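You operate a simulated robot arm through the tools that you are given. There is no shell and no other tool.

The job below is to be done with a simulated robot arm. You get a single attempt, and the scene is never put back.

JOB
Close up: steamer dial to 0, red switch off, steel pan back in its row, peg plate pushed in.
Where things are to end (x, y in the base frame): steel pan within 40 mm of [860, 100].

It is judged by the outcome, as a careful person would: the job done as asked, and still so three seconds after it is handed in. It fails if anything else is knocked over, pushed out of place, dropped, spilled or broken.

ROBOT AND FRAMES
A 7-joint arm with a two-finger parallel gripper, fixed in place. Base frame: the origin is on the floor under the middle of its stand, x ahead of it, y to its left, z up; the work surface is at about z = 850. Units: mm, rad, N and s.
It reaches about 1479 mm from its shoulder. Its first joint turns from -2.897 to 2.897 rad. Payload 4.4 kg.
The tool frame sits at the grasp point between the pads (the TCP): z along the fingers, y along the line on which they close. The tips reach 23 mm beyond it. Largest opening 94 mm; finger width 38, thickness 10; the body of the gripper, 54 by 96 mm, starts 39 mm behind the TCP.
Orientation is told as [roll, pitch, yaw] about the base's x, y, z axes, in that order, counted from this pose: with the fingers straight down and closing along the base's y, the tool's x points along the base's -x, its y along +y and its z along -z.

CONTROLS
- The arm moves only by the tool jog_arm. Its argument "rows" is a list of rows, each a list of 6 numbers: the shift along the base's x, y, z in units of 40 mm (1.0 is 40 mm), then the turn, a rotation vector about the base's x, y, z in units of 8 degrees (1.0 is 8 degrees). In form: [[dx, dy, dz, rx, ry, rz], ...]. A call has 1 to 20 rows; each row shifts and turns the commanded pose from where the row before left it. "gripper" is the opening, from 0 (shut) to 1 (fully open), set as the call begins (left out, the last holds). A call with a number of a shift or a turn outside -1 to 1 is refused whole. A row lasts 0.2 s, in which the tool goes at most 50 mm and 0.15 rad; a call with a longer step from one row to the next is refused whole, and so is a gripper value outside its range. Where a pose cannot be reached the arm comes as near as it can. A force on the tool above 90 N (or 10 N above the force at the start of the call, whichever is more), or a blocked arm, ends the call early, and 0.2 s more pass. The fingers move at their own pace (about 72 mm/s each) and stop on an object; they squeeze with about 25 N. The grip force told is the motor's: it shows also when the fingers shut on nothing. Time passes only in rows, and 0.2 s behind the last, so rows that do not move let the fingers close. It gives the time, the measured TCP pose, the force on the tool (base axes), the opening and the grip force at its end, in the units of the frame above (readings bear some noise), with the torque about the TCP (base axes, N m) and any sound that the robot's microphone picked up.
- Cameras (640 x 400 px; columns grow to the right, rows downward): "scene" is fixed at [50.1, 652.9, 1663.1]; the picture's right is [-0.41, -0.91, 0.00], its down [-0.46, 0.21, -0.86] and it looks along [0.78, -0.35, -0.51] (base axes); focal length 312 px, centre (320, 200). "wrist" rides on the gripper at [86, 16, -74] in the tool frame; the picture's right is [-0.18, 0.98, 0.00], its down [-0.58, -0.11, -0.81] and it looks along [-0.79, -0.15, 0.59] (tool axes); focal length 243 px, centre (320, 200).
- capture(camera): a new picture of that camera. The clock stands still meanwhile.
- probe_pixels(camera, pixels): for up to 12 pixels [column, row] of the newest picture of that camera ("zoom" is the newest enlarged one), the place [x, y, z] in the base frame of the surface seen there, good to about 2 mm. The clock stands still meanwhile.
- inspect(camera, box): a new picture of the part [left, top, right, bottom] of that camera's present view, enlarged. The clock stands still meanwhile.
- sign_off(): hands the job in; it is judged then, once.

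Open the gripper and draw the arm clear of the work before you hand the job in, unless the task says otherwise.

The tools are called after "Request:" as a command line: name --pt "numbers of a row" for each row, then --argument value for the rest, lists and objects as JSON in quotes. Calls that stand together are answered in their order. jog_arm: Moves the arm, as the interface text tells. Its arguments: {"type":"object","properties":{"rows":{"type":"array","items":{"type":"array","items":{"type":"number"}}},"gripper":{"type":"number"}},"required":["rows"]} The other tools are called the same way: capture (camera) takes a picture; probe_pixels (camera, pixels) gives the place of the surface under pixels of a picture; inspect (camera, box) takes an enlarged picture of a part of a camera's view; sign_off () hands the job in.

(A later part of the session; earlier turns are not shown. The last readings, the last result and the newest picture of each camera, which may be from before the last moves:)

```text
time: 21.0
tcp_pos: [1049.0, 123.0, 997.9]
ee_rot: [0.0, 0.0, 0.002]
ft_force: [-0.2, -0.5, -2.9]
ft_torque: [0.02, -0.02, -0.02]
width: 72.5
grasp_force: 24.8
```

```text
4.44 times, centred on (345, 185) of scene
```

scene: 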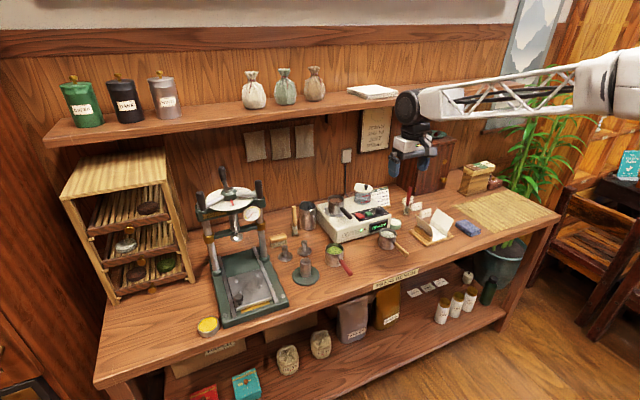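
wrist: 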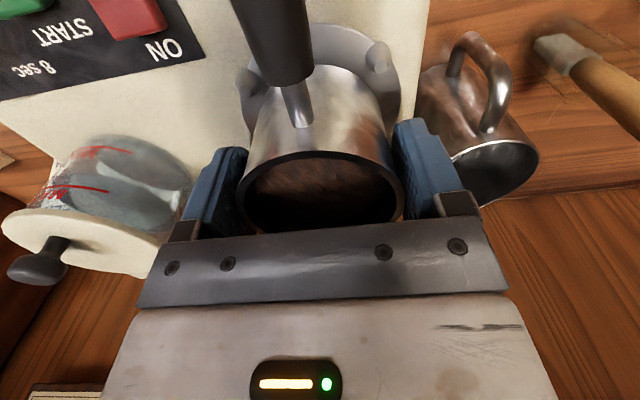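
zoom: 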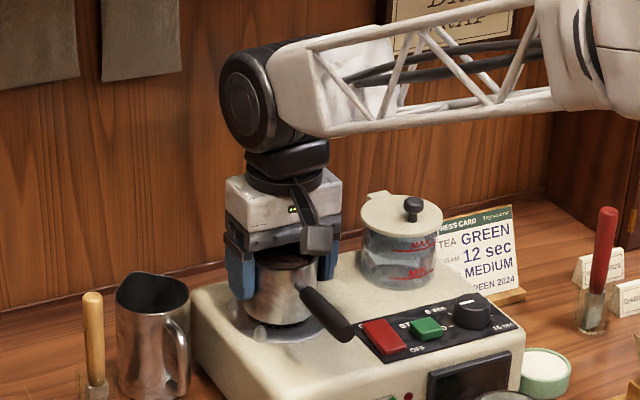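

The pan hangs level with a weight of ~2.9 N. I lift another ~28 mm and carry it slowly back over the steamer toward (860,100).

Request:
jog_arm --pt "0 0 0.23 0 0 0" --pt "0 0 0.24 0 0 0" --pt "0 0 0.24 0 0 0" --pt "-0.2 0 0 0 0 0" --pt "-0.4 -0.05 0 0 0 0" --pt "-0.4 -0.05 0 0 0 0" --pt "-0.4 -0.05 0 0 0 0" --pt "-0.4 -0.05 0 0 0 0" --pt "-0.4 -0.05 0 0 0 0" --pt "-0.4 -0.05 0 0 0 0" --pt "-0.4 -0.05 0 0 0 0" --pt "-0.4 -0.05 0 0 0 0" --pt "-0.4 -0.05 0 0 0 0" --pt "-0.4 -0.05 0 0 0 0" --pt "-0.4 -0.05 0 0 0 0" --pt "-0.13 -0.03 0 0 0 0" --pt "0 0 0 0 0 0"

Request:
capture --camera "wrist"

Request:
capture --camera "scene"

```text
time: 24.6
tcp_pos: [861.9, 99.4, 1025.2]
ee_rot: [-0.001, 0.001, 0.001]
ft_force: [-0.3, 0.3, -0.6]
ft_torque: [-0.01, 0.0, 0.02]
width: 0.0
grasp_force: 25.5
```

```text
taken
```

wrist: 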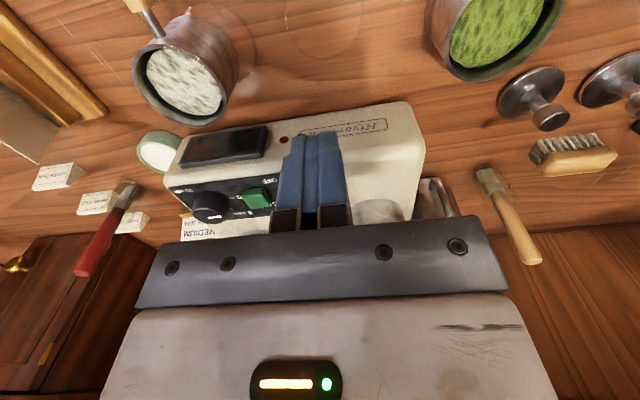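

```text
taken
```

scene: 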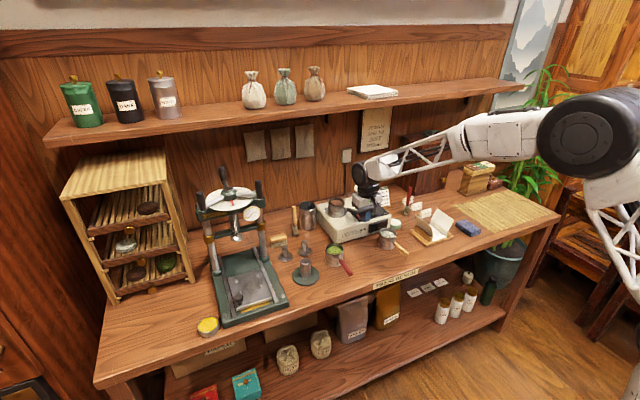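

The fingers have shut on nothing (width 0): the pan slipped out on the way. I look at where it is, near (337,208) in the scene.

Request:
inspect --camera "scene" --box '[300, 170, 410, 260]'

Request:
inspect --camera "wrist" --box '[280, 90, 480, 230]'

```text
4.44 times, centred on (355, 215) of scene
```

zoom: 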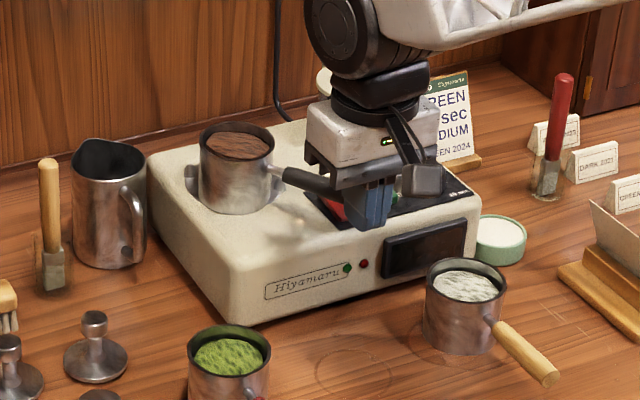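

```text
2.86 times, centred on (380, 160) of wrist
```

zoom: 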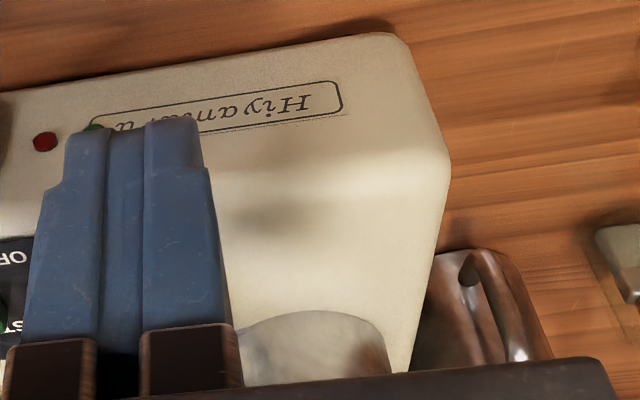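

The pan stands upright on the steamer with its tea still in it, but shifted toward the front with its handle turned. I raise the arm and take a proper look.

Request:
jog_arm --pt "-0.3 0 0.8 0 0 0" --pt "-0.3 0.2 0.8 0 0 0" --pt "-0.3 0.2 0.8 0 0 0" --pt "0 0 0 0 0 0" --gripper 1.0

Request:
capture --camera "wrist"

Request:
inspect --camera "scene" --box '[310, 175, 400, 245]'

```text
time: 25.6
tcp_pos: [823.5, 117.2, 1121.0]
ee_rot: [-0.001, 0.001, 0.002]
ft_force: [0.4, -0.5, 0.9]
ft_torque: [0.0, 0.0, -0.04]
width: 93.9
grasp_force: 0.1
```

```text
taken
```

wrist: 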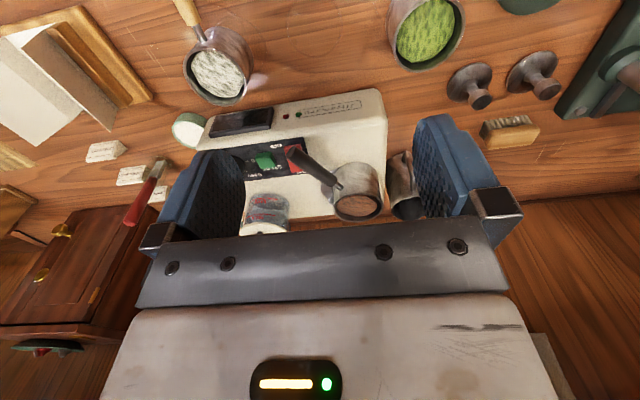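

```text
5.71 times, centred on (355, 210) of scene
```

zoom: 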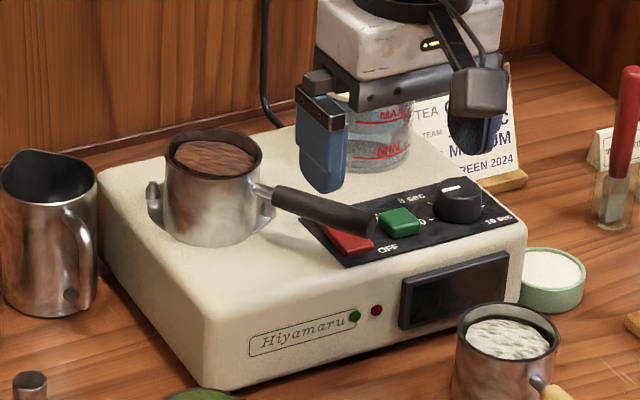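

The dial is still at 0 and the display dark. I enlarge and probe the pan (355,190 in the wrist view) for its new place, tilt and handle direction.

Request:
inspect --camera "wrist" --box '[270, 120, 420, 230]'

```text
3.64 times, centred on (345, 175) of wrist
```

zoom: 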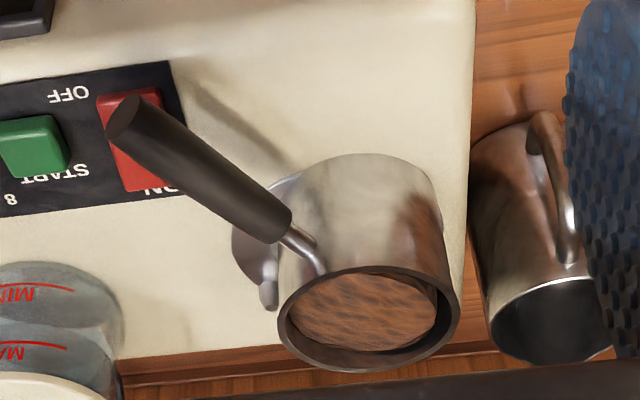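

Request:
probe_pixels --camera "zoom" --pixels '[[283, 325], [454, 300], [372, 268], [365, 366], [370, 310], [325, 280], [430, 275], [300, 345], [430, 345], [125, 120], [275, 225], [195, 165]]'

Request:
probe_pixels --camera "zoom" --pixels '[[310, 300], [420, 300], [350, 340], [390, 290], [268, 285], [245, 240], [300, 190], [350, 158], [430, 190], [200, 110], [310, 255], [470, 250]]'

```text
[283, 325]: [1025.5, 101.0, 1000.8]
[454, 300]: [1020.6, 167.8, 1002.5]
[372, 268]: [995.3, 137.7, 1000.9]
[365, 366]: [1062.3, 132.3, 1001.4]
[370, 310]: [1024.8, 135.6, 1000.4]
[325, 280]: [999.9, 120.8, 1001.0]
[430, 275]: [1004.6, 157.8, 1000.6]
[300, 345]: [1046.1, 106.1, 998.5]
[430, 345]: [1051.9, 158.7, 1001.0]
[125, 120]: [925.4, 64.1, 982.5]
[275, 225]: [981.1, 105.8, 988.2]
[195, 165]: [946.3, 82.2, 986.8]
```

```text
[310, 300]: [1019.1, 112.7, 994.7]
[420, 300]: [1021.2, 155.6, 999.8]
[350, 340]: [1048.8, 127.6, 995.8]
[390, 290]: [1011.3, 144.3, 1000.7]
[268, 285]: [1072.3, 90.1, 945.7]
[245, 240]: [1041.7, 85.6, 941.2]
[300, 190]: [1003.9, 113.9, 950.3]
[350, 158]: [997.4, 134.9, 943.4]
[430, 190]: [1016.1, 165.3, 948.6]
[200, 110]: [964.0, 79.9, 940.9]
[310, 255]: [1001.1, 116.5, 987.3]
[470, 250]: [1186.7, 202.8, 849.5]
```

The pan stands level (rim z≈1001) at centre (1029,134), its handle now running from (1000,118) to (925,64). The tea surface looks a bit tilted, so I enlarge to judge it.

Request:
inspect --camera "wrist" --box '[325, 150, 395, 225]'

Request:
inspect --camera "scene" --box '[325, 190, 365, 222]'

```text
5.33 times, centred on (360, 188) of wrist
```

zoom: 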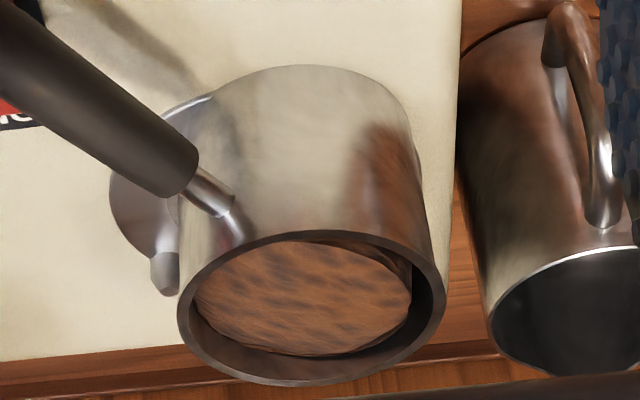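

```text
12.50 times, centred on (345, 206) of scene
```

zoom: 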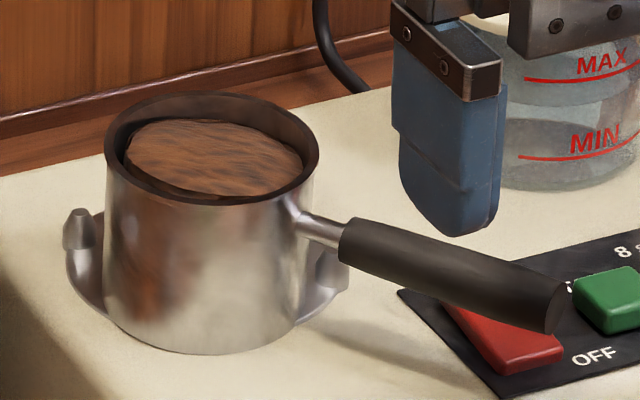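

The tea is a solid mound still inside, slightly askew. The round wall was too slippery to trust, so I will use the handle (as it is meant to be): I go above it at about (967,93), yawed +34° to match its direction.

Request:
jog_arm --pt "0.72 -0.122 -0.305 0 0 0.848" --pt "0.72 -0.122 -0.305 0 0 0.848" --pt "0.72 -0.122 -0.305 0 0 0.848" --pt "0.72 -0.122 -0.305 0 0 0.848" --pt "0.72 -0.122 -0.305 0 0 0.848" --pt "0 0 0 0 0 0" --gripper 0.5

Request:
capture --camera "wrist"

Request:
inspect --camera "scene" --box '[300, 150, 400, 240]'

```text
time: 27.0
tcp_pos: [967.0, 92.9, 1059.6]
ee_rot: [0.0, -0.001, 0.594]
ft_force: [1.1, 0.5, 0.6]
ft_torque: [0.02, 0.0, -0.03]
width: 47.2
grasp_force: 0.0
```

```text
taken
```

wrist: 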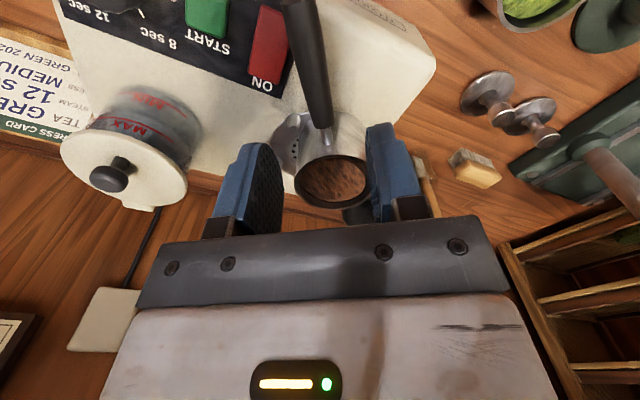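

```text
4.44 times, centred on (350, 195) of scene
```

zoom: 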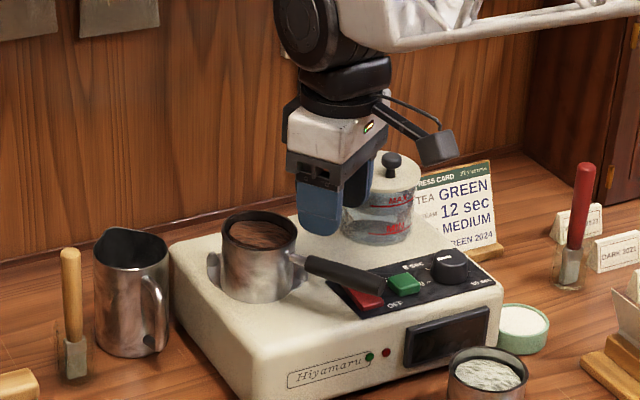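

I probe along the handle in this view, at (320,105), (313,70), (305,30), and its edges, to align the grip.

Request:
probe_pixels --camera "wrist" --pixels '[[321, 110], [316, 85], [311, 60], [306, 35], [300, 10], [302, 60], [321, 60], [326, 128], [298, 180], [368, 180], [330, 158], [335, 200]]'

```text
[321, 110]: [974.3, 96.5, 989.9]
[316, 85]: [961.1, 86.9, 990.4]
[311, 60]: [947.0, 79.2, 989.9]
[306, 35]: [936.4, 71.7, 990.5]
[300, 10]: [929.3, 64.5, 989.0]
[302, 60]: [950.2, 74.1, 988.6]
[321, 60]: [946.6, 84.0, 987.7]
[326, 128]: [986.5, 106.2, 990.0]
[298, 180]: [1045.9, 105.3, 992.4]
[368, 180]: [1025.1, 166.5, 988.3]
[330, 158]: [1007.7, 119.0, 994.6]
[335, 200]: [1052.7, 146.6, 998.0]
```

The handle axis passes (967,92.8) at 34.6°, top z 990, so the TCP (967,92.9) is on it. I descend to z≈986 (tips ~963, above the rocker's 953) and look.

Request:
jog_arm --pt "0 0 -0.6 0 0 0" --pt "0 0 -0.6 0 0 0" --pt "0 0 -0.4 0 0 0" --pt "0 0 -0.23 0 0 0" --pt "0 0 0 0 0 0"

Request:
capture --camera "wrist"

Request:
inspect --camera "scene" --box '[310, 170, 390, 235]'

```text
time: 28.2
tcp_pos: [967.8, 91.9, 986.9]
ee_rot: [0.0, 0.0, 0.592]
ft_force: [-0.3, 0.3, 0.4]
ft_torque: [0.0, -0.03, 0.04]
width: 47.1
grasp_force: 0.0
```

```text
taken
```

wrist: 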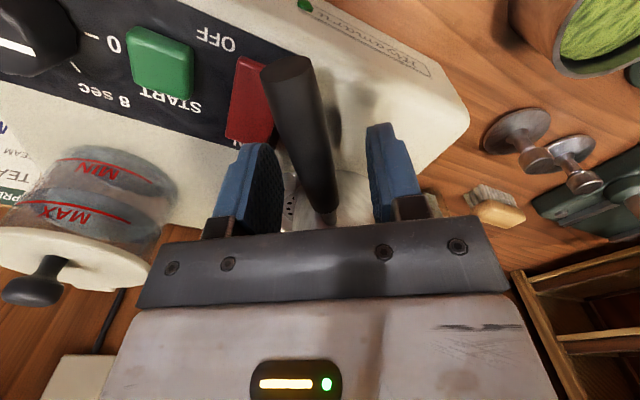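

```text
6.15 times, centred on (350, 202) of scene
```

zoom: 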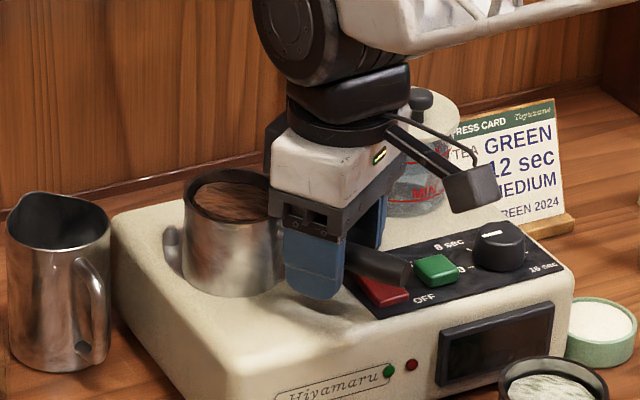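

The handle lies between the fingers (290–330, 60–210 in the wrist view), fingers clear of the rocker. I close on the handle.

Request:
jog_arm --pt "0 0 0 0 0 0" --pt "0 0 0 0 0 0" --pt "0 0 0 0 0 0" --gripper 0.0

```text
time: 29.0
tcp_pos: [966.5, 93.3, 986.7]
ee_rot: [-0.001, -0.001, 0.594]
ft_force: [1.1, -0.8, -0.9]
ft_torque: [-0.06, -0.03, -0.09]
width: 17.4
grasp_force: 24.4
```

The handle is held at 17.4 mm. I lift just 5 mm and wait, to see whether the pan stays level in the grip.

Request:
jog_arm --pt "0 0 0.06 0 0 0" --pt "0 0 0.06 0 0 0" --pt "0 0 0 0 0 0" --pt "0 0 0 0 0 0" --pt "0 0 0 0 0 0"

Request:
capture --camera "wrist"

Request:
inspect --camera "scene" --box '[315, 180, 365, 225]'

```text
time: 30.2
tcp_pos: [967.5, 92.9, 991.8]
ee_rot: [0.0, 0.001, 0.594]
ft_force: [-0.7, 0.2, -2.8]
ft_torque: [-0.11, 0.18, -0.04]
width: 17.4
grasp_force: 25.0
```

```text
taken
```

wrist: 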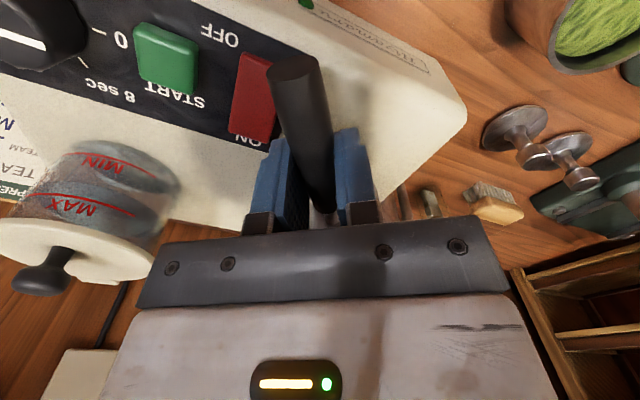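

```text
8.89 times, centred on (340, 202) of scene
```

zoom: 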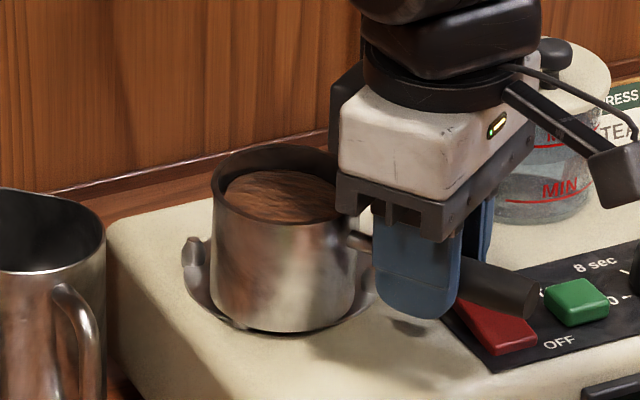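

The full weight (−2.8 N) and a moment of 0.21 N m are on the tool, and there's a shadow gap under the pan. I probe the rim to see whether it is level.

Request:
probe_pixels --camera "zoom" --pixels '[[213, 190], [240, 160], [280, 150], [260, 218], [300, 225], [270, 195], [225, 205], [330, 165], [310, 155], [340, 218]]'

```text
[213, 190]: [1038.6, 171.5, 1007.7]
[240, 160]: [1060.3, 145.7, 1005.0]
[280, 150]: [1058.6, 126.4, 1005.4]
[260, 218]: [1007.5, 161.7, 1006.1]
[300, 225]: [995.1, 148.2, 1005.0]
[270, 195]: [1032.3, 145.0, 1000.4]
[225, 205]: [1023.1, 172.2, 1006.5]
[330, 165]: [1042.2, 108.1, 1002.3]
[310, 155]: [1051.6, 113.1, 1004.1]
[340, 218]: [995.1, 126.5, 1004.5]
```

The rim is level within ~2 mm (z≈1005 all round), so the handle grip holds. I lift another 20 mm slowly and re-check.

Request:
jog_arm --pt "0 0 0.1 0 0 0" --pt "0 0 0.1 0 0 0" --pt "0 0 0.1 0 0 0" --pt "0 0 0.1 0 0 0" --pt "0 0 0.1 0 0 0" --pt "0 0 0 0 0 0"

Request:
inspect --camera "scene" --box '[310, 165, 390, 230]'

```text
time: 31.6
tcp_pos: [967.0, 91.7, 1012.7]
ee_rot: [0.0, 0.0, 0.592]
ft_force: [-0.7, 0.5, -4.2]
ft_torque: [-0.13, 0.19, 0.02]
width: 17.5
grasp_force: 25.2
```

```text
6.15 times, centred on (350, 198) of scene
```

zoom: 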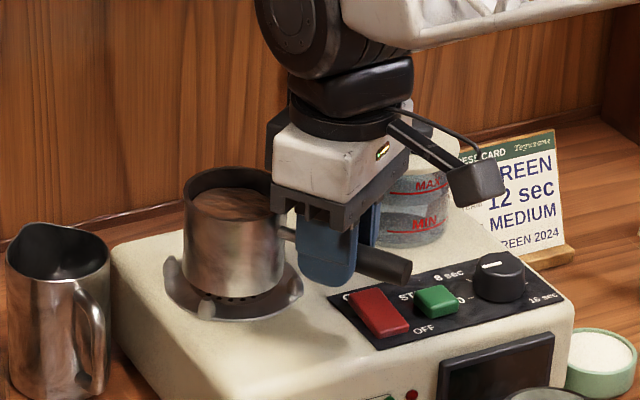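

The pan hangs level and clear of the cradle. I carry it slowly back and to the row, turning −34.6° on the way so that the handle points to the front like the others.

Request:
jog_arm --pt "0 0 0.1 0 0 0" --pt "-0.15 0 0.1 0 0 -0.1" --pt "-0.28 0.013 0 0 0 -0.25" --pt "-0.28 0.013 0 0 0 -0.28" --pt "-0.28 0.013 0 0 0 -0.28" --pt "-0.28 0.013 0 0 0 -0.28" --pt "-0.28 0.013 0 0 0 -0.28" --pt "-0.28 0.013 0 0 0 -0.28" --pt "-0.28 0.013 0 0 0 -0.28" --pt "-0.28 0.013 0 0 0 -0.28" --pt "0 0 0 0 0 0"

Request:
capture --camera "wrist"

Request:
inspect --camera "scene" --box '[300, 165, 400, 255]'

```text
time: 34.0
tcp_pos: [871.6, 95.8, 1018.8]
ee_rot: [0.0, 0.001, 0.271]
ft_force: [-0.6, 0.3, -3.3]
ft_torque: [-0.1, 0.26, 0.01]
width: 17.3
grasp_force: 25.1
```

```text
taken
```

wrist: 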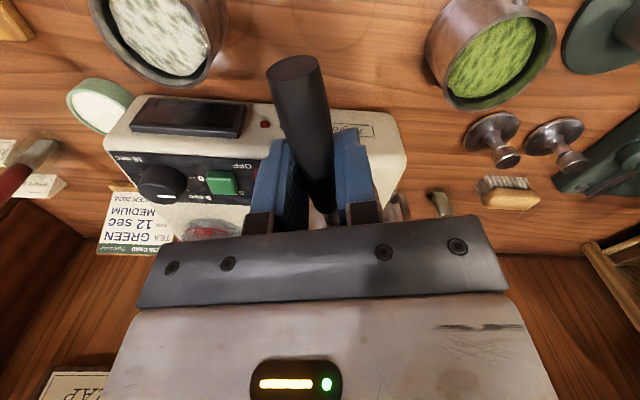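

```text
4.44 times, centred on (350, 210) of scene
```

zoom: 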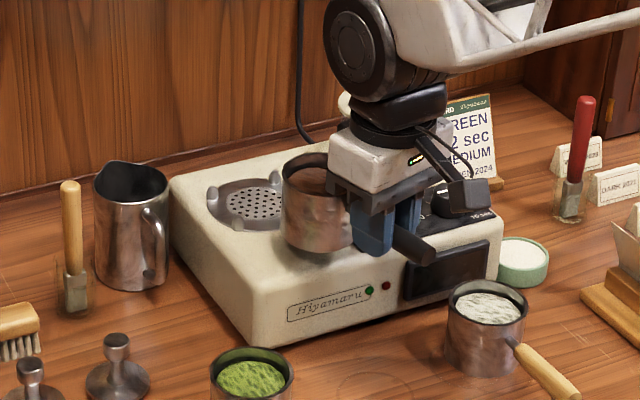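

The pan stays level in the grip. I finish the carry: another −86 mm in x and −15.5° of yaw.

Request:
jog_arm --pt "-0.2 0.013 0 0 0 -0.2" --pt "-0.28 0.013 0 0 0 -0.25" --pt "-0.28 0.013 0 0 0 -0.25" --pt "-0.28 0.013 0 0 0 -0.25" --pt "-0.28 0.013 0 0 0 -0.25" --pt "-0.28 0.013 0 0 0 -0.25" --pt "-0.28 0.013 0 0 0 -0.25" --pt "-0.27 0.013 0 0 0 -0.24" --pt "0 0 0 0 0 0"

Request:
capture --camera "wrist"

Request:
inspect --camera "scene" --box '[300, 165, 420, 275]'

```text
time: 36.0
tcp_pos: [785.4, 99.5, 1019.6]
ee_rot: [0.0, 0.0, -0.001]
ft_force: [-0.8, 0.4, -3.4]
ft_torque: [-0.01, 0.23, 0.0]
width: 17.5
grasp_force: 25.3
```

```text
taken
```

wrist: 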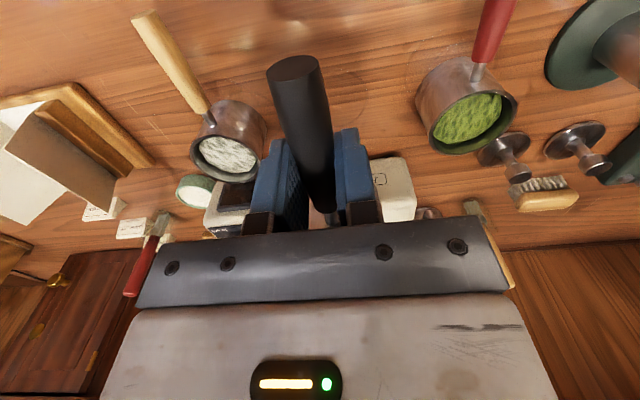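

```text
3.64 times, centred on (360, 220) of scene
```

zoom: 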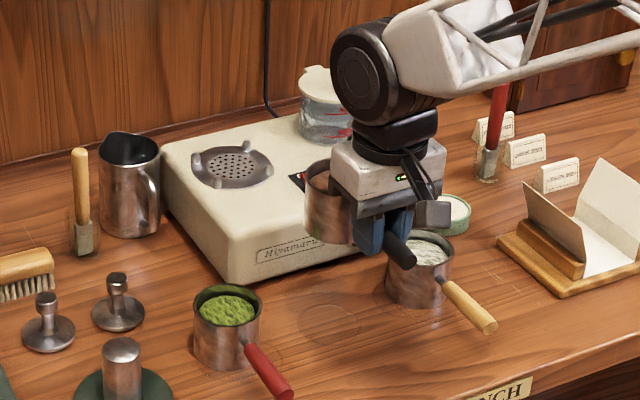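

I verify the pan's position before lowering by probing its rim in the zoom.

Request:
probe_pixels --camera "zoom" --pixels '[[306, 185], [312, 170], [322, 162], [308, 210], [322, 240], [315, 192], [345, 245], [336, 165], [325, 325], [227, 310], [415, 252], [395, 250]]'

```text
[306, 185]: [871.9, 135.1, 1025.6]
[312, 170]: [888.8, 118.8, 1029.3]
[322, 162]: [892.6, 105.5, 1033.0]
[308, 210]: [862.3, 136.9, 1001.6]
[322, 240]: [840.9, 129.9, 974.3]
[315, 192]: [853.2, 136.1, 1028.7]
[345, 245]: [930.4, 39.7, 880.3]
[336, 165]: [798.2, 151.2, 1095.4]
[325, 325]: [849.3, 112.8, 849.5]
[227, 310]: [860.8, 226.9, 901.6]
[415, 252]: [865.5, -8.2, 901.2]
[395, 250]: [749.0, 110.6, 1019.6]
```

The pan's centre is at about (862,100), rim level. I lower it slowly to just above the table.

Request:
jog_arm --pt "0 0 -0.15 0 0 0" --pt "0 0 -0.3 0 0 0" --pt "0 0 -0.3 0 0 0" --pt "0 0 -0.3 0 0 0" --pt "0 0 -0.3 0 0 0" --pt "0 0 -0.3 0 0 0" --pt "0 0 -0.3 0 0 0" --pt "0 0 -0.3 0 0 0" --pt "0 0 -0.3 0 0 0" --pt "0 0 -0.2 0 0 0" --pt "0 0 -0.1 0 0 0" --pt "0 0 0 0 0 0"

Request:
inspect --camera "scene" --box '[310, 190, 420, 285]'

```text
time: 38.6
tcp_pos: [785.0, 99.7, 907.5]
ee_rot: [0.0, 0.0, 0.0]
ft_force: [-1.0, -0.6, -4.4]
ft_torque: [-0.03, 0.28, 0.0]
width: 17.3
grasp_force: 24.8
```

```text
4.21 times, centred on (365, 238) of scene
```

zoom: 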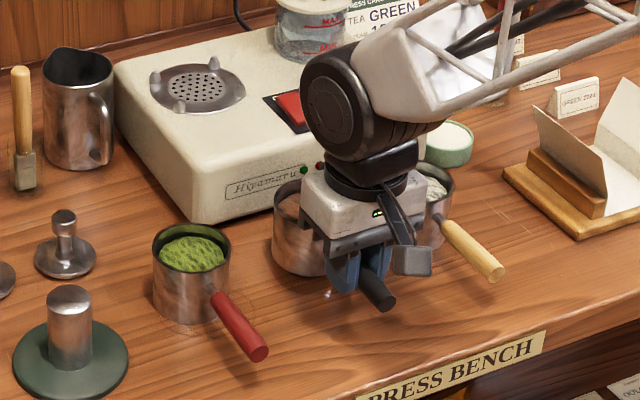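

The pan is ~12 mm above the table. I lower it in small steps and watch the force for contact.

Request:
jog_arm --pt "0 0 -0.06 0 0 0" --pt "0 0 -0.06 0 0 0" --pt "0 0 -0.06 0 0 0" --pt "0 0 -0.04 0 0 0" --pt "0 0 0 0 0 0"

```text
time: 39.8
tcp_pos: [786.1, 99.9, 897.2]
ee_rot: [0.0, 0.0, 0.0]
ft_force: [-0.4, 0.9, -3.8]
ft_torque: [0.01, 0.28, 0.0]
width: 17.7
grasp_force: 25.2
```

Still carrying the full weight at z 897. I go down a few more millimetres in 1 mm steps.

Request:
jog_arm --pt "0 0 -0.025 0 0 0" --pt "0 0 -0.025 0 0 0" --pt "0 0 -0.025 0 0 0" --pt "0 0 0 0 0 0"

Request:
inspect --camera "scene" --box '[330, 215, 390, 275]'

```text
time: 40.8
tcp_pos: [785.5, 100.5, 894.9]
ee_rot: [0.002, -0.002, 0.0]
ft_force: [-0.4, -3.6, 13.6]
ft_torque: [-0.05, -0.42, -0.11]
width: 17.5
grasp_force: 24.5
```

```text
6.67 times, centred on (360, 245) of scene
```

zoom: 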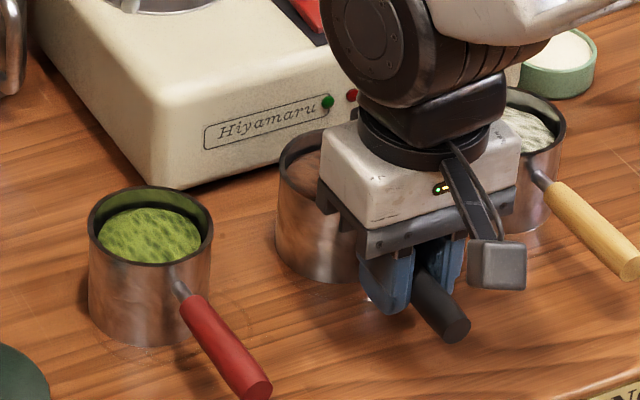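

The pan is down (+13.6 N). I ease up ~1 mm to take off the pressure, then open the fingers.

Request:
jog_arm --pt "0 0 0.025 0 0 0" --pt "0 0 0 0 0 0"

Request:
jog_arm --pt "0 0 0 0 0 0" --pt "0 0 0 0 0 0" --gripper 0.5

Request:
inspect --camera "scene" --box '[330, 215, 390, 275]'

```text
time: 41.4
tcp_pos: [785.6, 100.6, 895.0]
ee_rot: [0.0, -0.001, 0.0]
ft_force: [2.8, -0.5, 5.0]
ft_torque: [0.03, -0.23, -0.02]
width: 17.4
grasp_force: 24.6
```

```text
time: 42.0
tcp_pos: [785.9, 101.4, 895.6]
ee_rot: [0.001, -0.001, 0.0]
ft_force: [0.4, 0.1, -0.1]
ft_torque: [0.02, -0.02, 0.0]
width: 47.0
grasp_force: 0.1
```

```text
6.67 times, centred on (360, 245) of scene
```

zoom: 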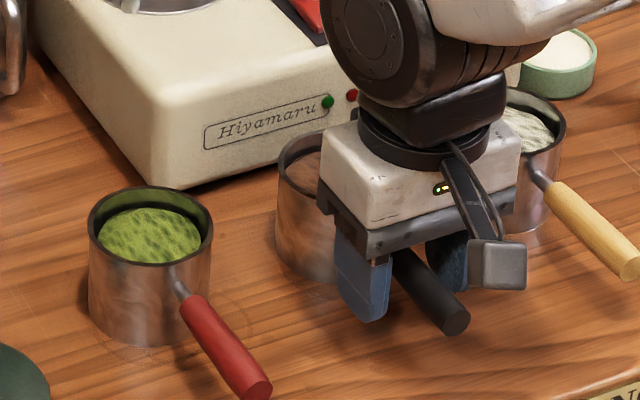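

The pan stands on its own with its handle free between the fingers. I raise the gripper straight up, away from it, and take pictures.

Request:
jog_arm --pt "0 0 0.4 0 0 0" --pt "0 0 0.8 0 0 0" --pt "0 0 1 0 0 0" --pt "0 0 1 0 0 0" --pt "-0.3 0.3 1 0 0 0" --pt "-0.3 0.3 1 0 0 0" --pt "-0.3 0.5 0.8 0 0 0" --pt "0 0 0 0 0 0"

Request:
capture --camera "wrist"

Request:
capture --camera "scene"

Request:
inspect --camera "scene" --box '[310, 170, 420, 280]'

```text
time: 43.8
tcp_pos: [749.3, 143.9, 1136.5]
ee_rot: [0.0, 0.001, 0.0]
ft_force: [-0.2, -1.2, -0.5]
ft_torque: [-0.04, -0.06, 0.01]
width: 46.9
grasp_force: 0.1
```

```text
taken
```

wrist: 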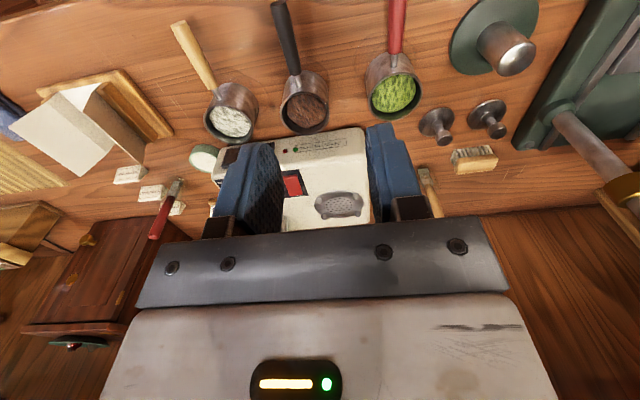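

```text
taken
```

scene: 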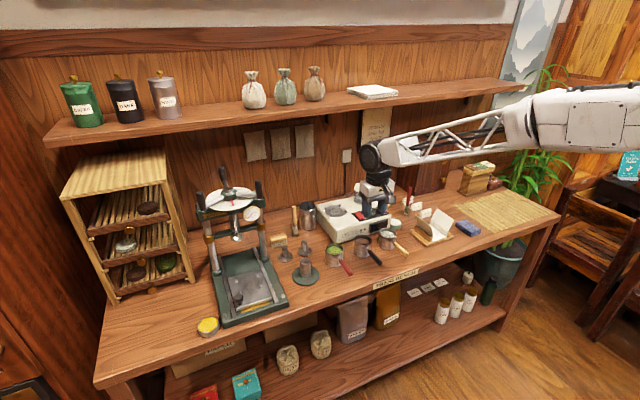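

```text
3.64 times, centred on (365, 225) of scene
```

zoom: 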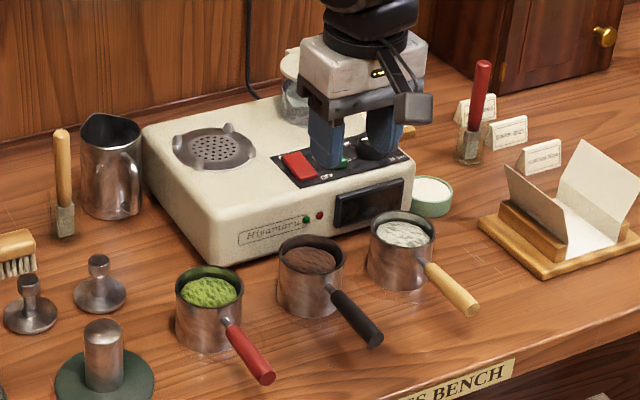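

The steel pan stands in line between the other two with its tea intact. I probe its rim for the exact place.

Request:
probe_pixels --camera "zoom" --pixels '[[279, 265], [342, 262], [311, 237], [308, 282], [310, 258], [370, 330], [335, 291], [209, 290], [403, 234]]'

Request:
probe_pixels --camera "wrist" --pixels '[[282, 113], [328, 107], [303, 92], [305, 131], [305, 108], [275, 8], [290, 65]]'

```text
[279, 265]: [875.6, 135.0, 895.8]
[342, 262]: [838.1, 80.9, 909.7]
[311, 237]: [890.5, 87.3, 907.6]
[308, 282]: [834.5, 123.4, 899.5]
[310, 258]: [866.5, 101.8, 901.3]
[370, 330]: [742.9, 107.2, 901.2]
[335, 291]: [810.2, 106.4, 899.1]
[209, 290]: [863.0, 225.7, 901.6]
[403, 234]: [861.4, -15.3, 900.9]
```

```text
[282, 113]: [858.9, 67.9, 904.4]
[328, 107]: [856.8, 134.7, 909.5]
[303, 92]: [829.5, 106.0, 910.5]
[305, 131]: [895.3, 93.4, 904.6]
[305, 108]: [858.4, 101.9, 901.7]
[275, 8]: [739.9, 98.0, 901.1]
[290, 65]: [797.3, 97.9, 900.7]
```

The pan is at about (861,101), well within 40 mm. Now the peg plate: I swing over at safe height to the left, in front of the press, to look at it closely.

Request:
jog_arm --pt "-0.3 0.5 0 0 0 0" --pt "-0.3 0.9 0 0 0 0" --pt "-0.3 0.9 0 0 0 0" --pt "-0.3 0.9 0 0 0 0" --pt "-0.3 0.9 0 0 0 0" --pt "-0.25 0.9 0 0 0 0" --pt "0 0.9 0 0 0 0" --pt "0 0.9 0 0 0 0" --pt "0 0.9 0 0 0 0" --pt "0 0.9 0 0 0 0" --pt "0 0.9 0 0 0 0" --pt "0 0.9 0 0 0 0" --pt "0 0 0 0 0 0" --gripper 0.0

Request:
capture --camera "wrist"

Request:
capture --camera "scene"

```text
time: 46.6
tcp_pos: [680.5, 559.9, 1135.4]
ee_rot: [0.002, 0.0, 0.001]
ft_force: [0.0, -0.2, -0.8]
ft_torque: [-0.01, 0.0, -0.03]
width: 0.0
grasp_force: 25.0
```

```text
taken
```

wrist: 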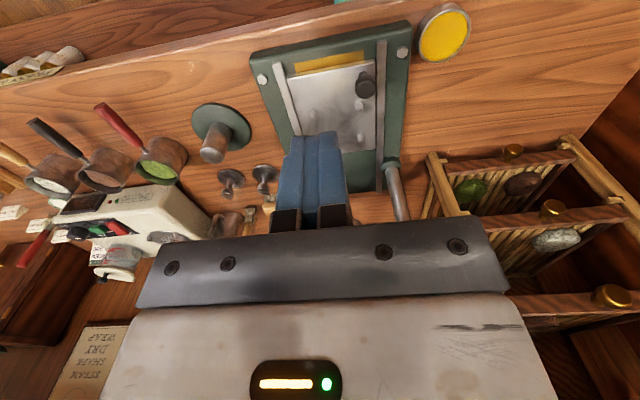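

```text
taken
```

scene: 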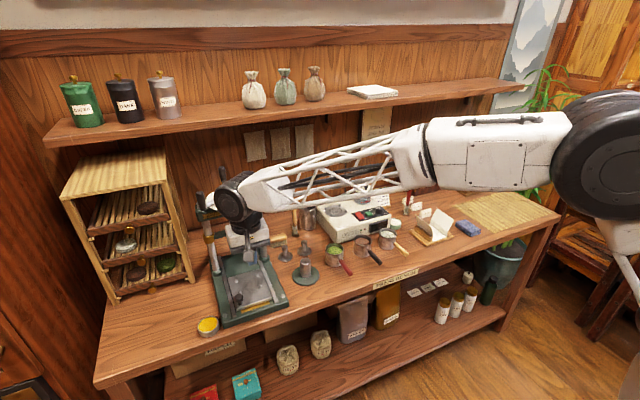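

I enlarge the press bed in the wrist view (plate at 290–375, 60–150) to see the plate, knob and rails.

Request:
inspect --camera "wrist" --box '[240, 20, 420, 200]'

Request:
probe_pixels --camera "wrist" --pixels '[[290, 75], [370, 62], [330, 68], [365, 85], [310, 112], [357, 103], [325, 55], [275, 75], [382, 60], [330, 110], [298, 130], [262, 62]]'

```text
2.22 times, centred on (330, 110) of wrist
```

zoom: 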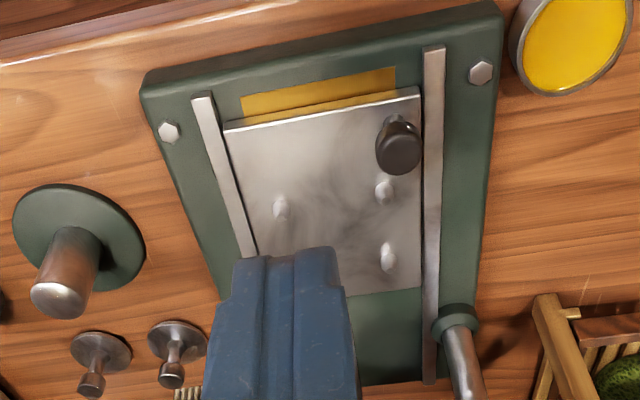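

```text
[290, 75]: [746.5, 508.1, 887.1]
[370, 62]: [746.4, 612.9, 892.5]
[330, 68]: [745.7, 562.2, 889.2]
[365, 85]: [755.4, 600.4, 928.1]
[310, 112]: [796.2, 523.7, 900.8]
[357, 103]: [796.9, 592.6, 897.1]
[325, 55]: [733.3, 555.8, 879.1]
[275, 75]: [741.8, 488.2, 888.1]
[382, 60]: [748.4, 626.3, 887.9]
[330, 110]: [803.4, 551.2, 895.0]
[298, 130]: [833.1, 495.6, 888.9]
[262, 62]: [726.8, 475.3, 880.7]
```

The plate's front face is at x≈746, y 507–617 (centre 562), z 880–894, rails at y≈494 and 628. I turn the gripper 90° so its broad closed fingers face the plate, and tilt it back 15° so the wrist stays clear of the press wheel.

Request:
jog_arm --pt "0 0 0 0 0 0.9" --pt "0 0 0 0 0 0.95" --pt "0 0 0 0 0 0.95" --pt "0 0 0 0 0 0.95" --pt "0 0 0 0 0 0.95" --pt "0 0 0 0 0 0.95" --pt "0 0 0 0 0 0.95" --pt "0 0 0 0 0 0.95" --pt "0 0 0 0 0 0.95" --pt "0 0 0 0 0 0.95" --pt "0 0 0 0 0 0.95" --pt "0 0 0 0 0 0.85" --pt "0 0 0 0 -0.9375 0" --pt "0 0 0 0 -0.9375 0" --pt "0 0 0 0 0 0"

Request:
capture --camera "wrist"

Request:
inspect --camera "scene" --box '[180, 150, 330, 330]'

```text
time: 49.8
tcp_pos: [679.4, 559.3, 1135.4]
ee_rot: [-0.264, 0.0, 1.571]
ft_force: [-0.2, 0.3, -0.1]
ft_torque: [0.03, 0.02, 0.02]
width: 0.3
grasp_force: 25.1
```

```text
taken
```

wrist: 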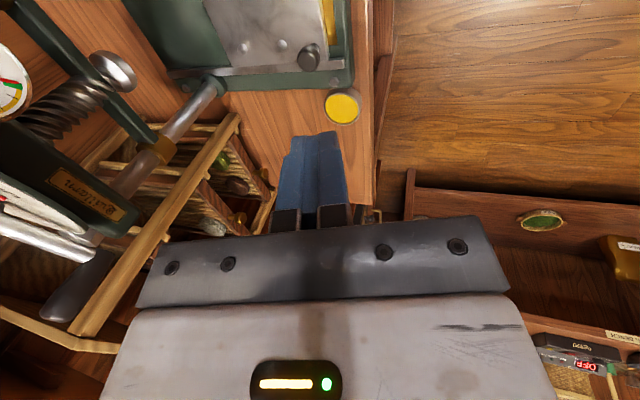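

```text
2.22 times, centred on (255, 240) of scene
```

zoom: 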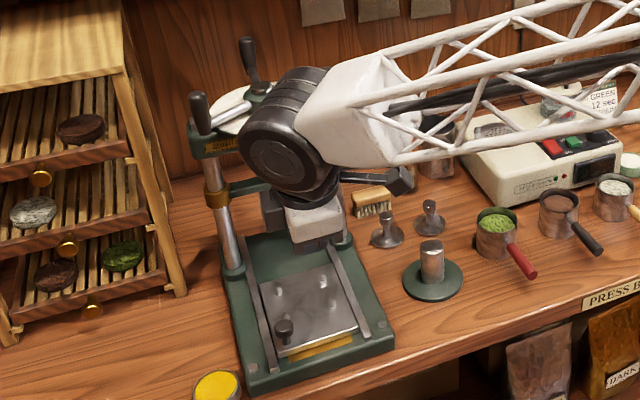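

The tool is tilted with fingers pointing forward and down. I descend in front of the plate to z≈960.

Request:
jog_arm --pt "0.1 0.014 -0.877 0 0 0" --pt "0.1 0.014 -0.877 0 0 0" --pt "0.1 0.014 -0.877 0 0 0" --pt "0.1 0.014 -0.877 0 0 0" --pt "0.1 0.014 -0.877 0 0 0" --pt "0 0 0 0 0 0"

Request:
capture --camera "wrist"

Request:
inspect --camera "scene" --box '[180, 150, 330, 330]'

```text
time: 51.2
tcp_pos: [701.5, 562.4, 960.5]
ee_rot: [-0.261, 0.001, 1.571]
ft_force: [0.2, 0.7, 0.0]
ft_torque: [0.01, -0.01, 0.0]
width: 0.1
grasp_force: 24.9
```

```text
taken
```

wrist: 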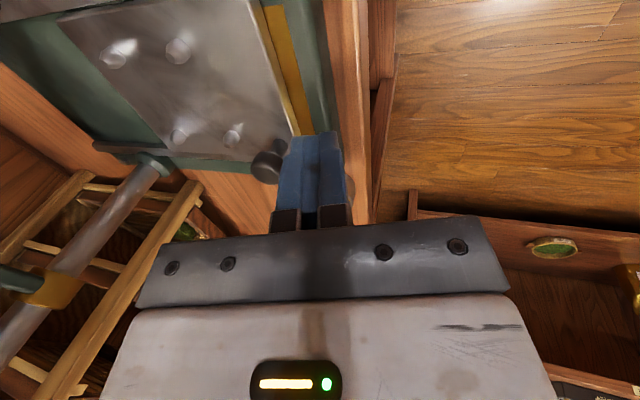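

```text
2.22 times, centred on (255, 240) of scene
```

zoom: 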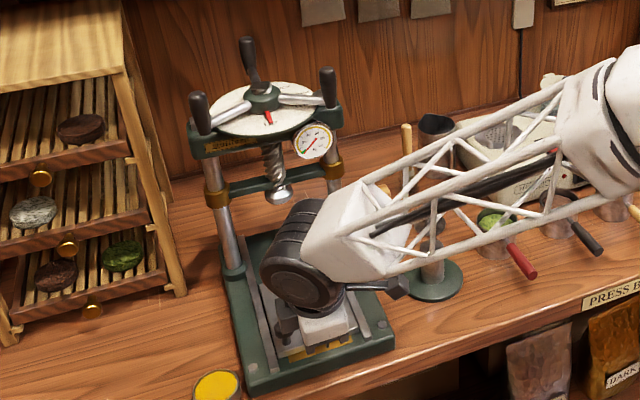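

The fingers are in front of the plate, wrist well in front of the wheel and gauge. I lower to z≈908 just ahead of the plate's front face.

Request:
jog_arm --pt "0.05 0 -0.5 0 0 0" --pt "0.05 0 -0.4 0 0 0" --pt "0.05 0 -0.25 0 0 0" --pt "0.05 0 -0.16 0 0 0" --pt "0 0 0 0 0 0"

Request:
capture --camera "wrist"

Request:
inspect --camera "scene" --box '[200, 230, 310, 330]'

```text
time: 52.4
tcp_pos: [708.8, 563.6, 908.3]
ee_rot: [-0.261, 0.001, 1.571]
ft_force: [1.0, 0.1, 0.3]
ft_torque: [0.02, -0.01, -0.02]
width: 0.0
grasp_force: 25.3
```

```text
taken
```

wrist: 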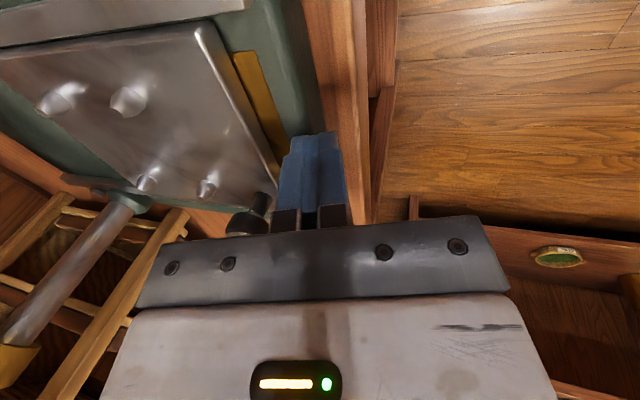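

```text
4.00 times, centred on (255, 280) of scene
```

zoom: 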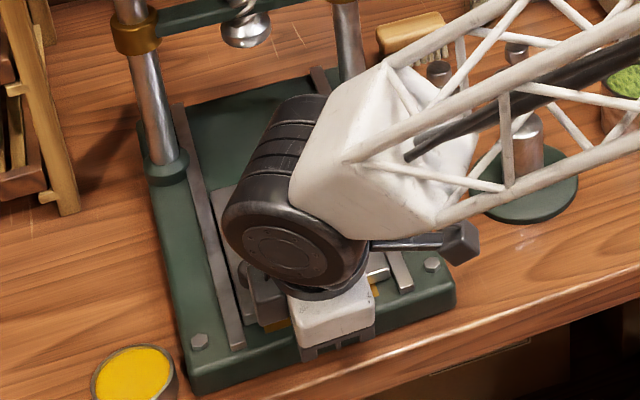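

Everything is clear: fingers ~22 mm before the plate, knob beside and below the gripper body. I advance slowly in +x to make contact and begin pushing.

Request:
jog_arm --pt "0.15 0 0 0 0 0" --pt "0.15 0 0 0 0 0" --pt "0.15 0 0 0 0 0" --pt "0.15 0 0 0 0 0" --pt "0.15 0 0 0 0 0" --pt "0.15 0 0 0 0 0"

Request:
capture --camera "wrist"

Request:
inspect --camera "scene" --box '[200, 230, 310, 330]'

```text
time: 53.8
tcp_pos: [742.6, 562.5, 906.0]
ee_rot: [-0.261, -0.002, 1.57]
ft_force: [-1.4, -0.6, -0.1]
ft_torque: [0.0, 0.01, -0.01]
width: 0.0
grasp_force: 24.9
```

```text
taken
```

wrist: 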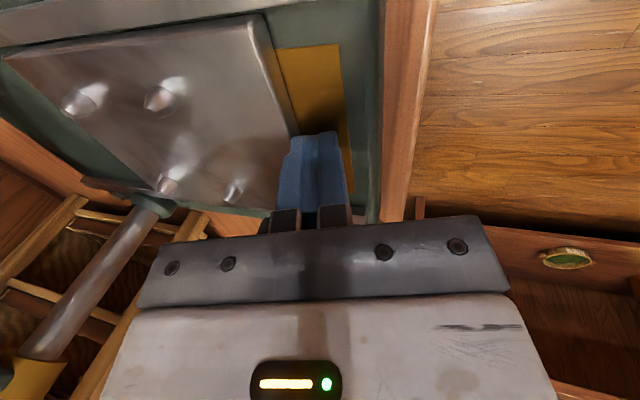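

```text
4.00 times, centred on (255, 280) of scene
```

zoom: 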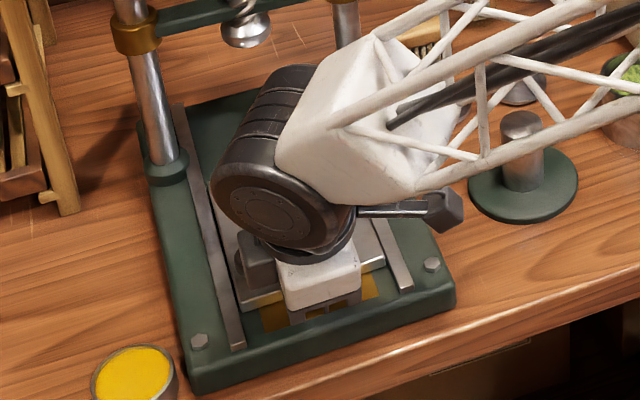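

The label is more exposed, so the plate is moving, with only ~1 N of push. I probe the plate's front edge at (262,60)/(290,120) to confirm.

Request:
probe_pixels --camera "wrist" --pixels '[[262, 60], [280, 105], [268, 80], [230, 60], [300, 80], [245, 25], [160, 95], [80, 100]]'

Request:
jog_arm --pt "0.15 0 0.01 0 0 0" --pt "0.15 0 0.01 0 0 0" --pt "0.15 0 0.01 0 0 0" --pt "0.15 0 0.01 0 0 0" --pt "0.15 0 0 0 0 0"

Request:
capture --camera "wrist"

```text
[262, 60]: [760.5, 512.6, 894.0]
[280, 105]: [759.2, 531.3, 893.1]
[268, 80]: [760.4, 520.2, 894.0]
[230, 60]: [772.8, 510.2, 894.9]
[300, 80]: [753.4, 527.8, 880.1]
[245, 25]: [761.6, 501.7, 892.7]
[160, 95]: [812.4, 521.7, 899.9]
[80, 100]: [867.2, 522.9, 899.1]
```

```text
time: 55.0
tcp_pos: [773.1, 562.9, 909.1]
ee_rot: [-0.263, 0.0, 1.571]
ft_force: [-1.9, 0.4, -0.2]
ft_torque: [0.01, 0.02, -0.03]
width: 0.1
grasp_force: 24.9
```

```text
taken
```

wrist: 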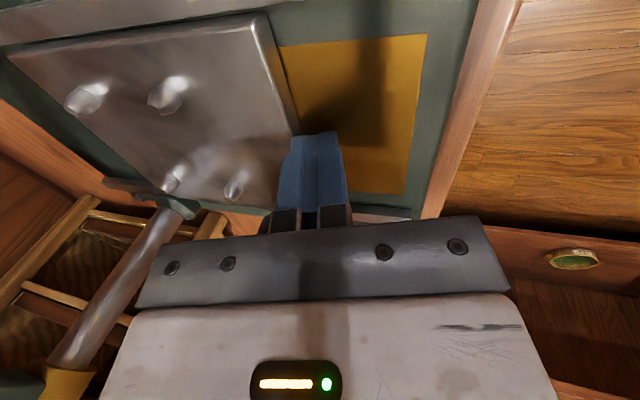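

The plate follows smoothly (−2 N). I continue +30 mm and check the clearance between the wrist and the press.

Request:
jog_arm --pt "0.15 0 0 0 0 0" --pt "0.15 0 0 0 0 0" --pt "0.15 0 0 0 0 0" --pt "0.15 0 0 0 0 0" --pt "0.15 0 0 0 0 0"

Request:
capture --camera "wrist"

Request:
inspect --camera "scene" --box '[190, 150, 310, 330]'

```text
time: 56.2
tcp_pos: [803.6, 561.7, 909.5]
ee_rot: [-0.262, 0.0, 1.57]
ft_force: [-2.1, 0.8, 0.9]
ft_torque: [0.04, 0.04, -0.04]
width: 0.0
grasp_force: 24.8
```

```text
taken
```

wrist: 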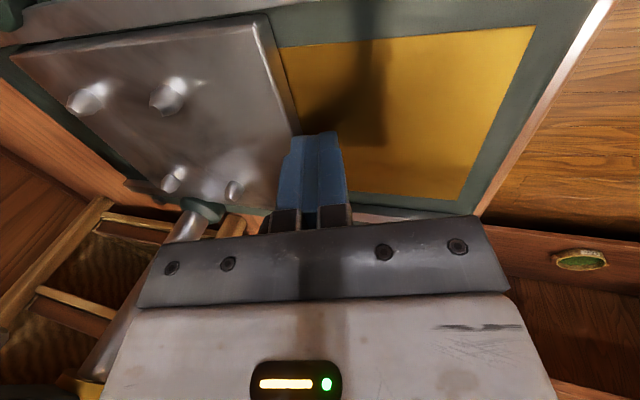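

```text
2.22 times, centred on (250, 240) of scene
```

zoom: 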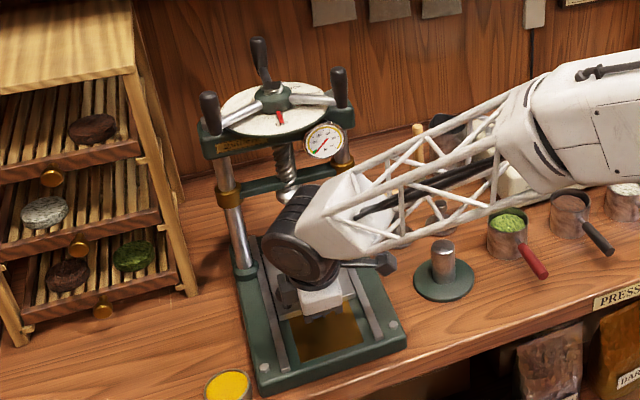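

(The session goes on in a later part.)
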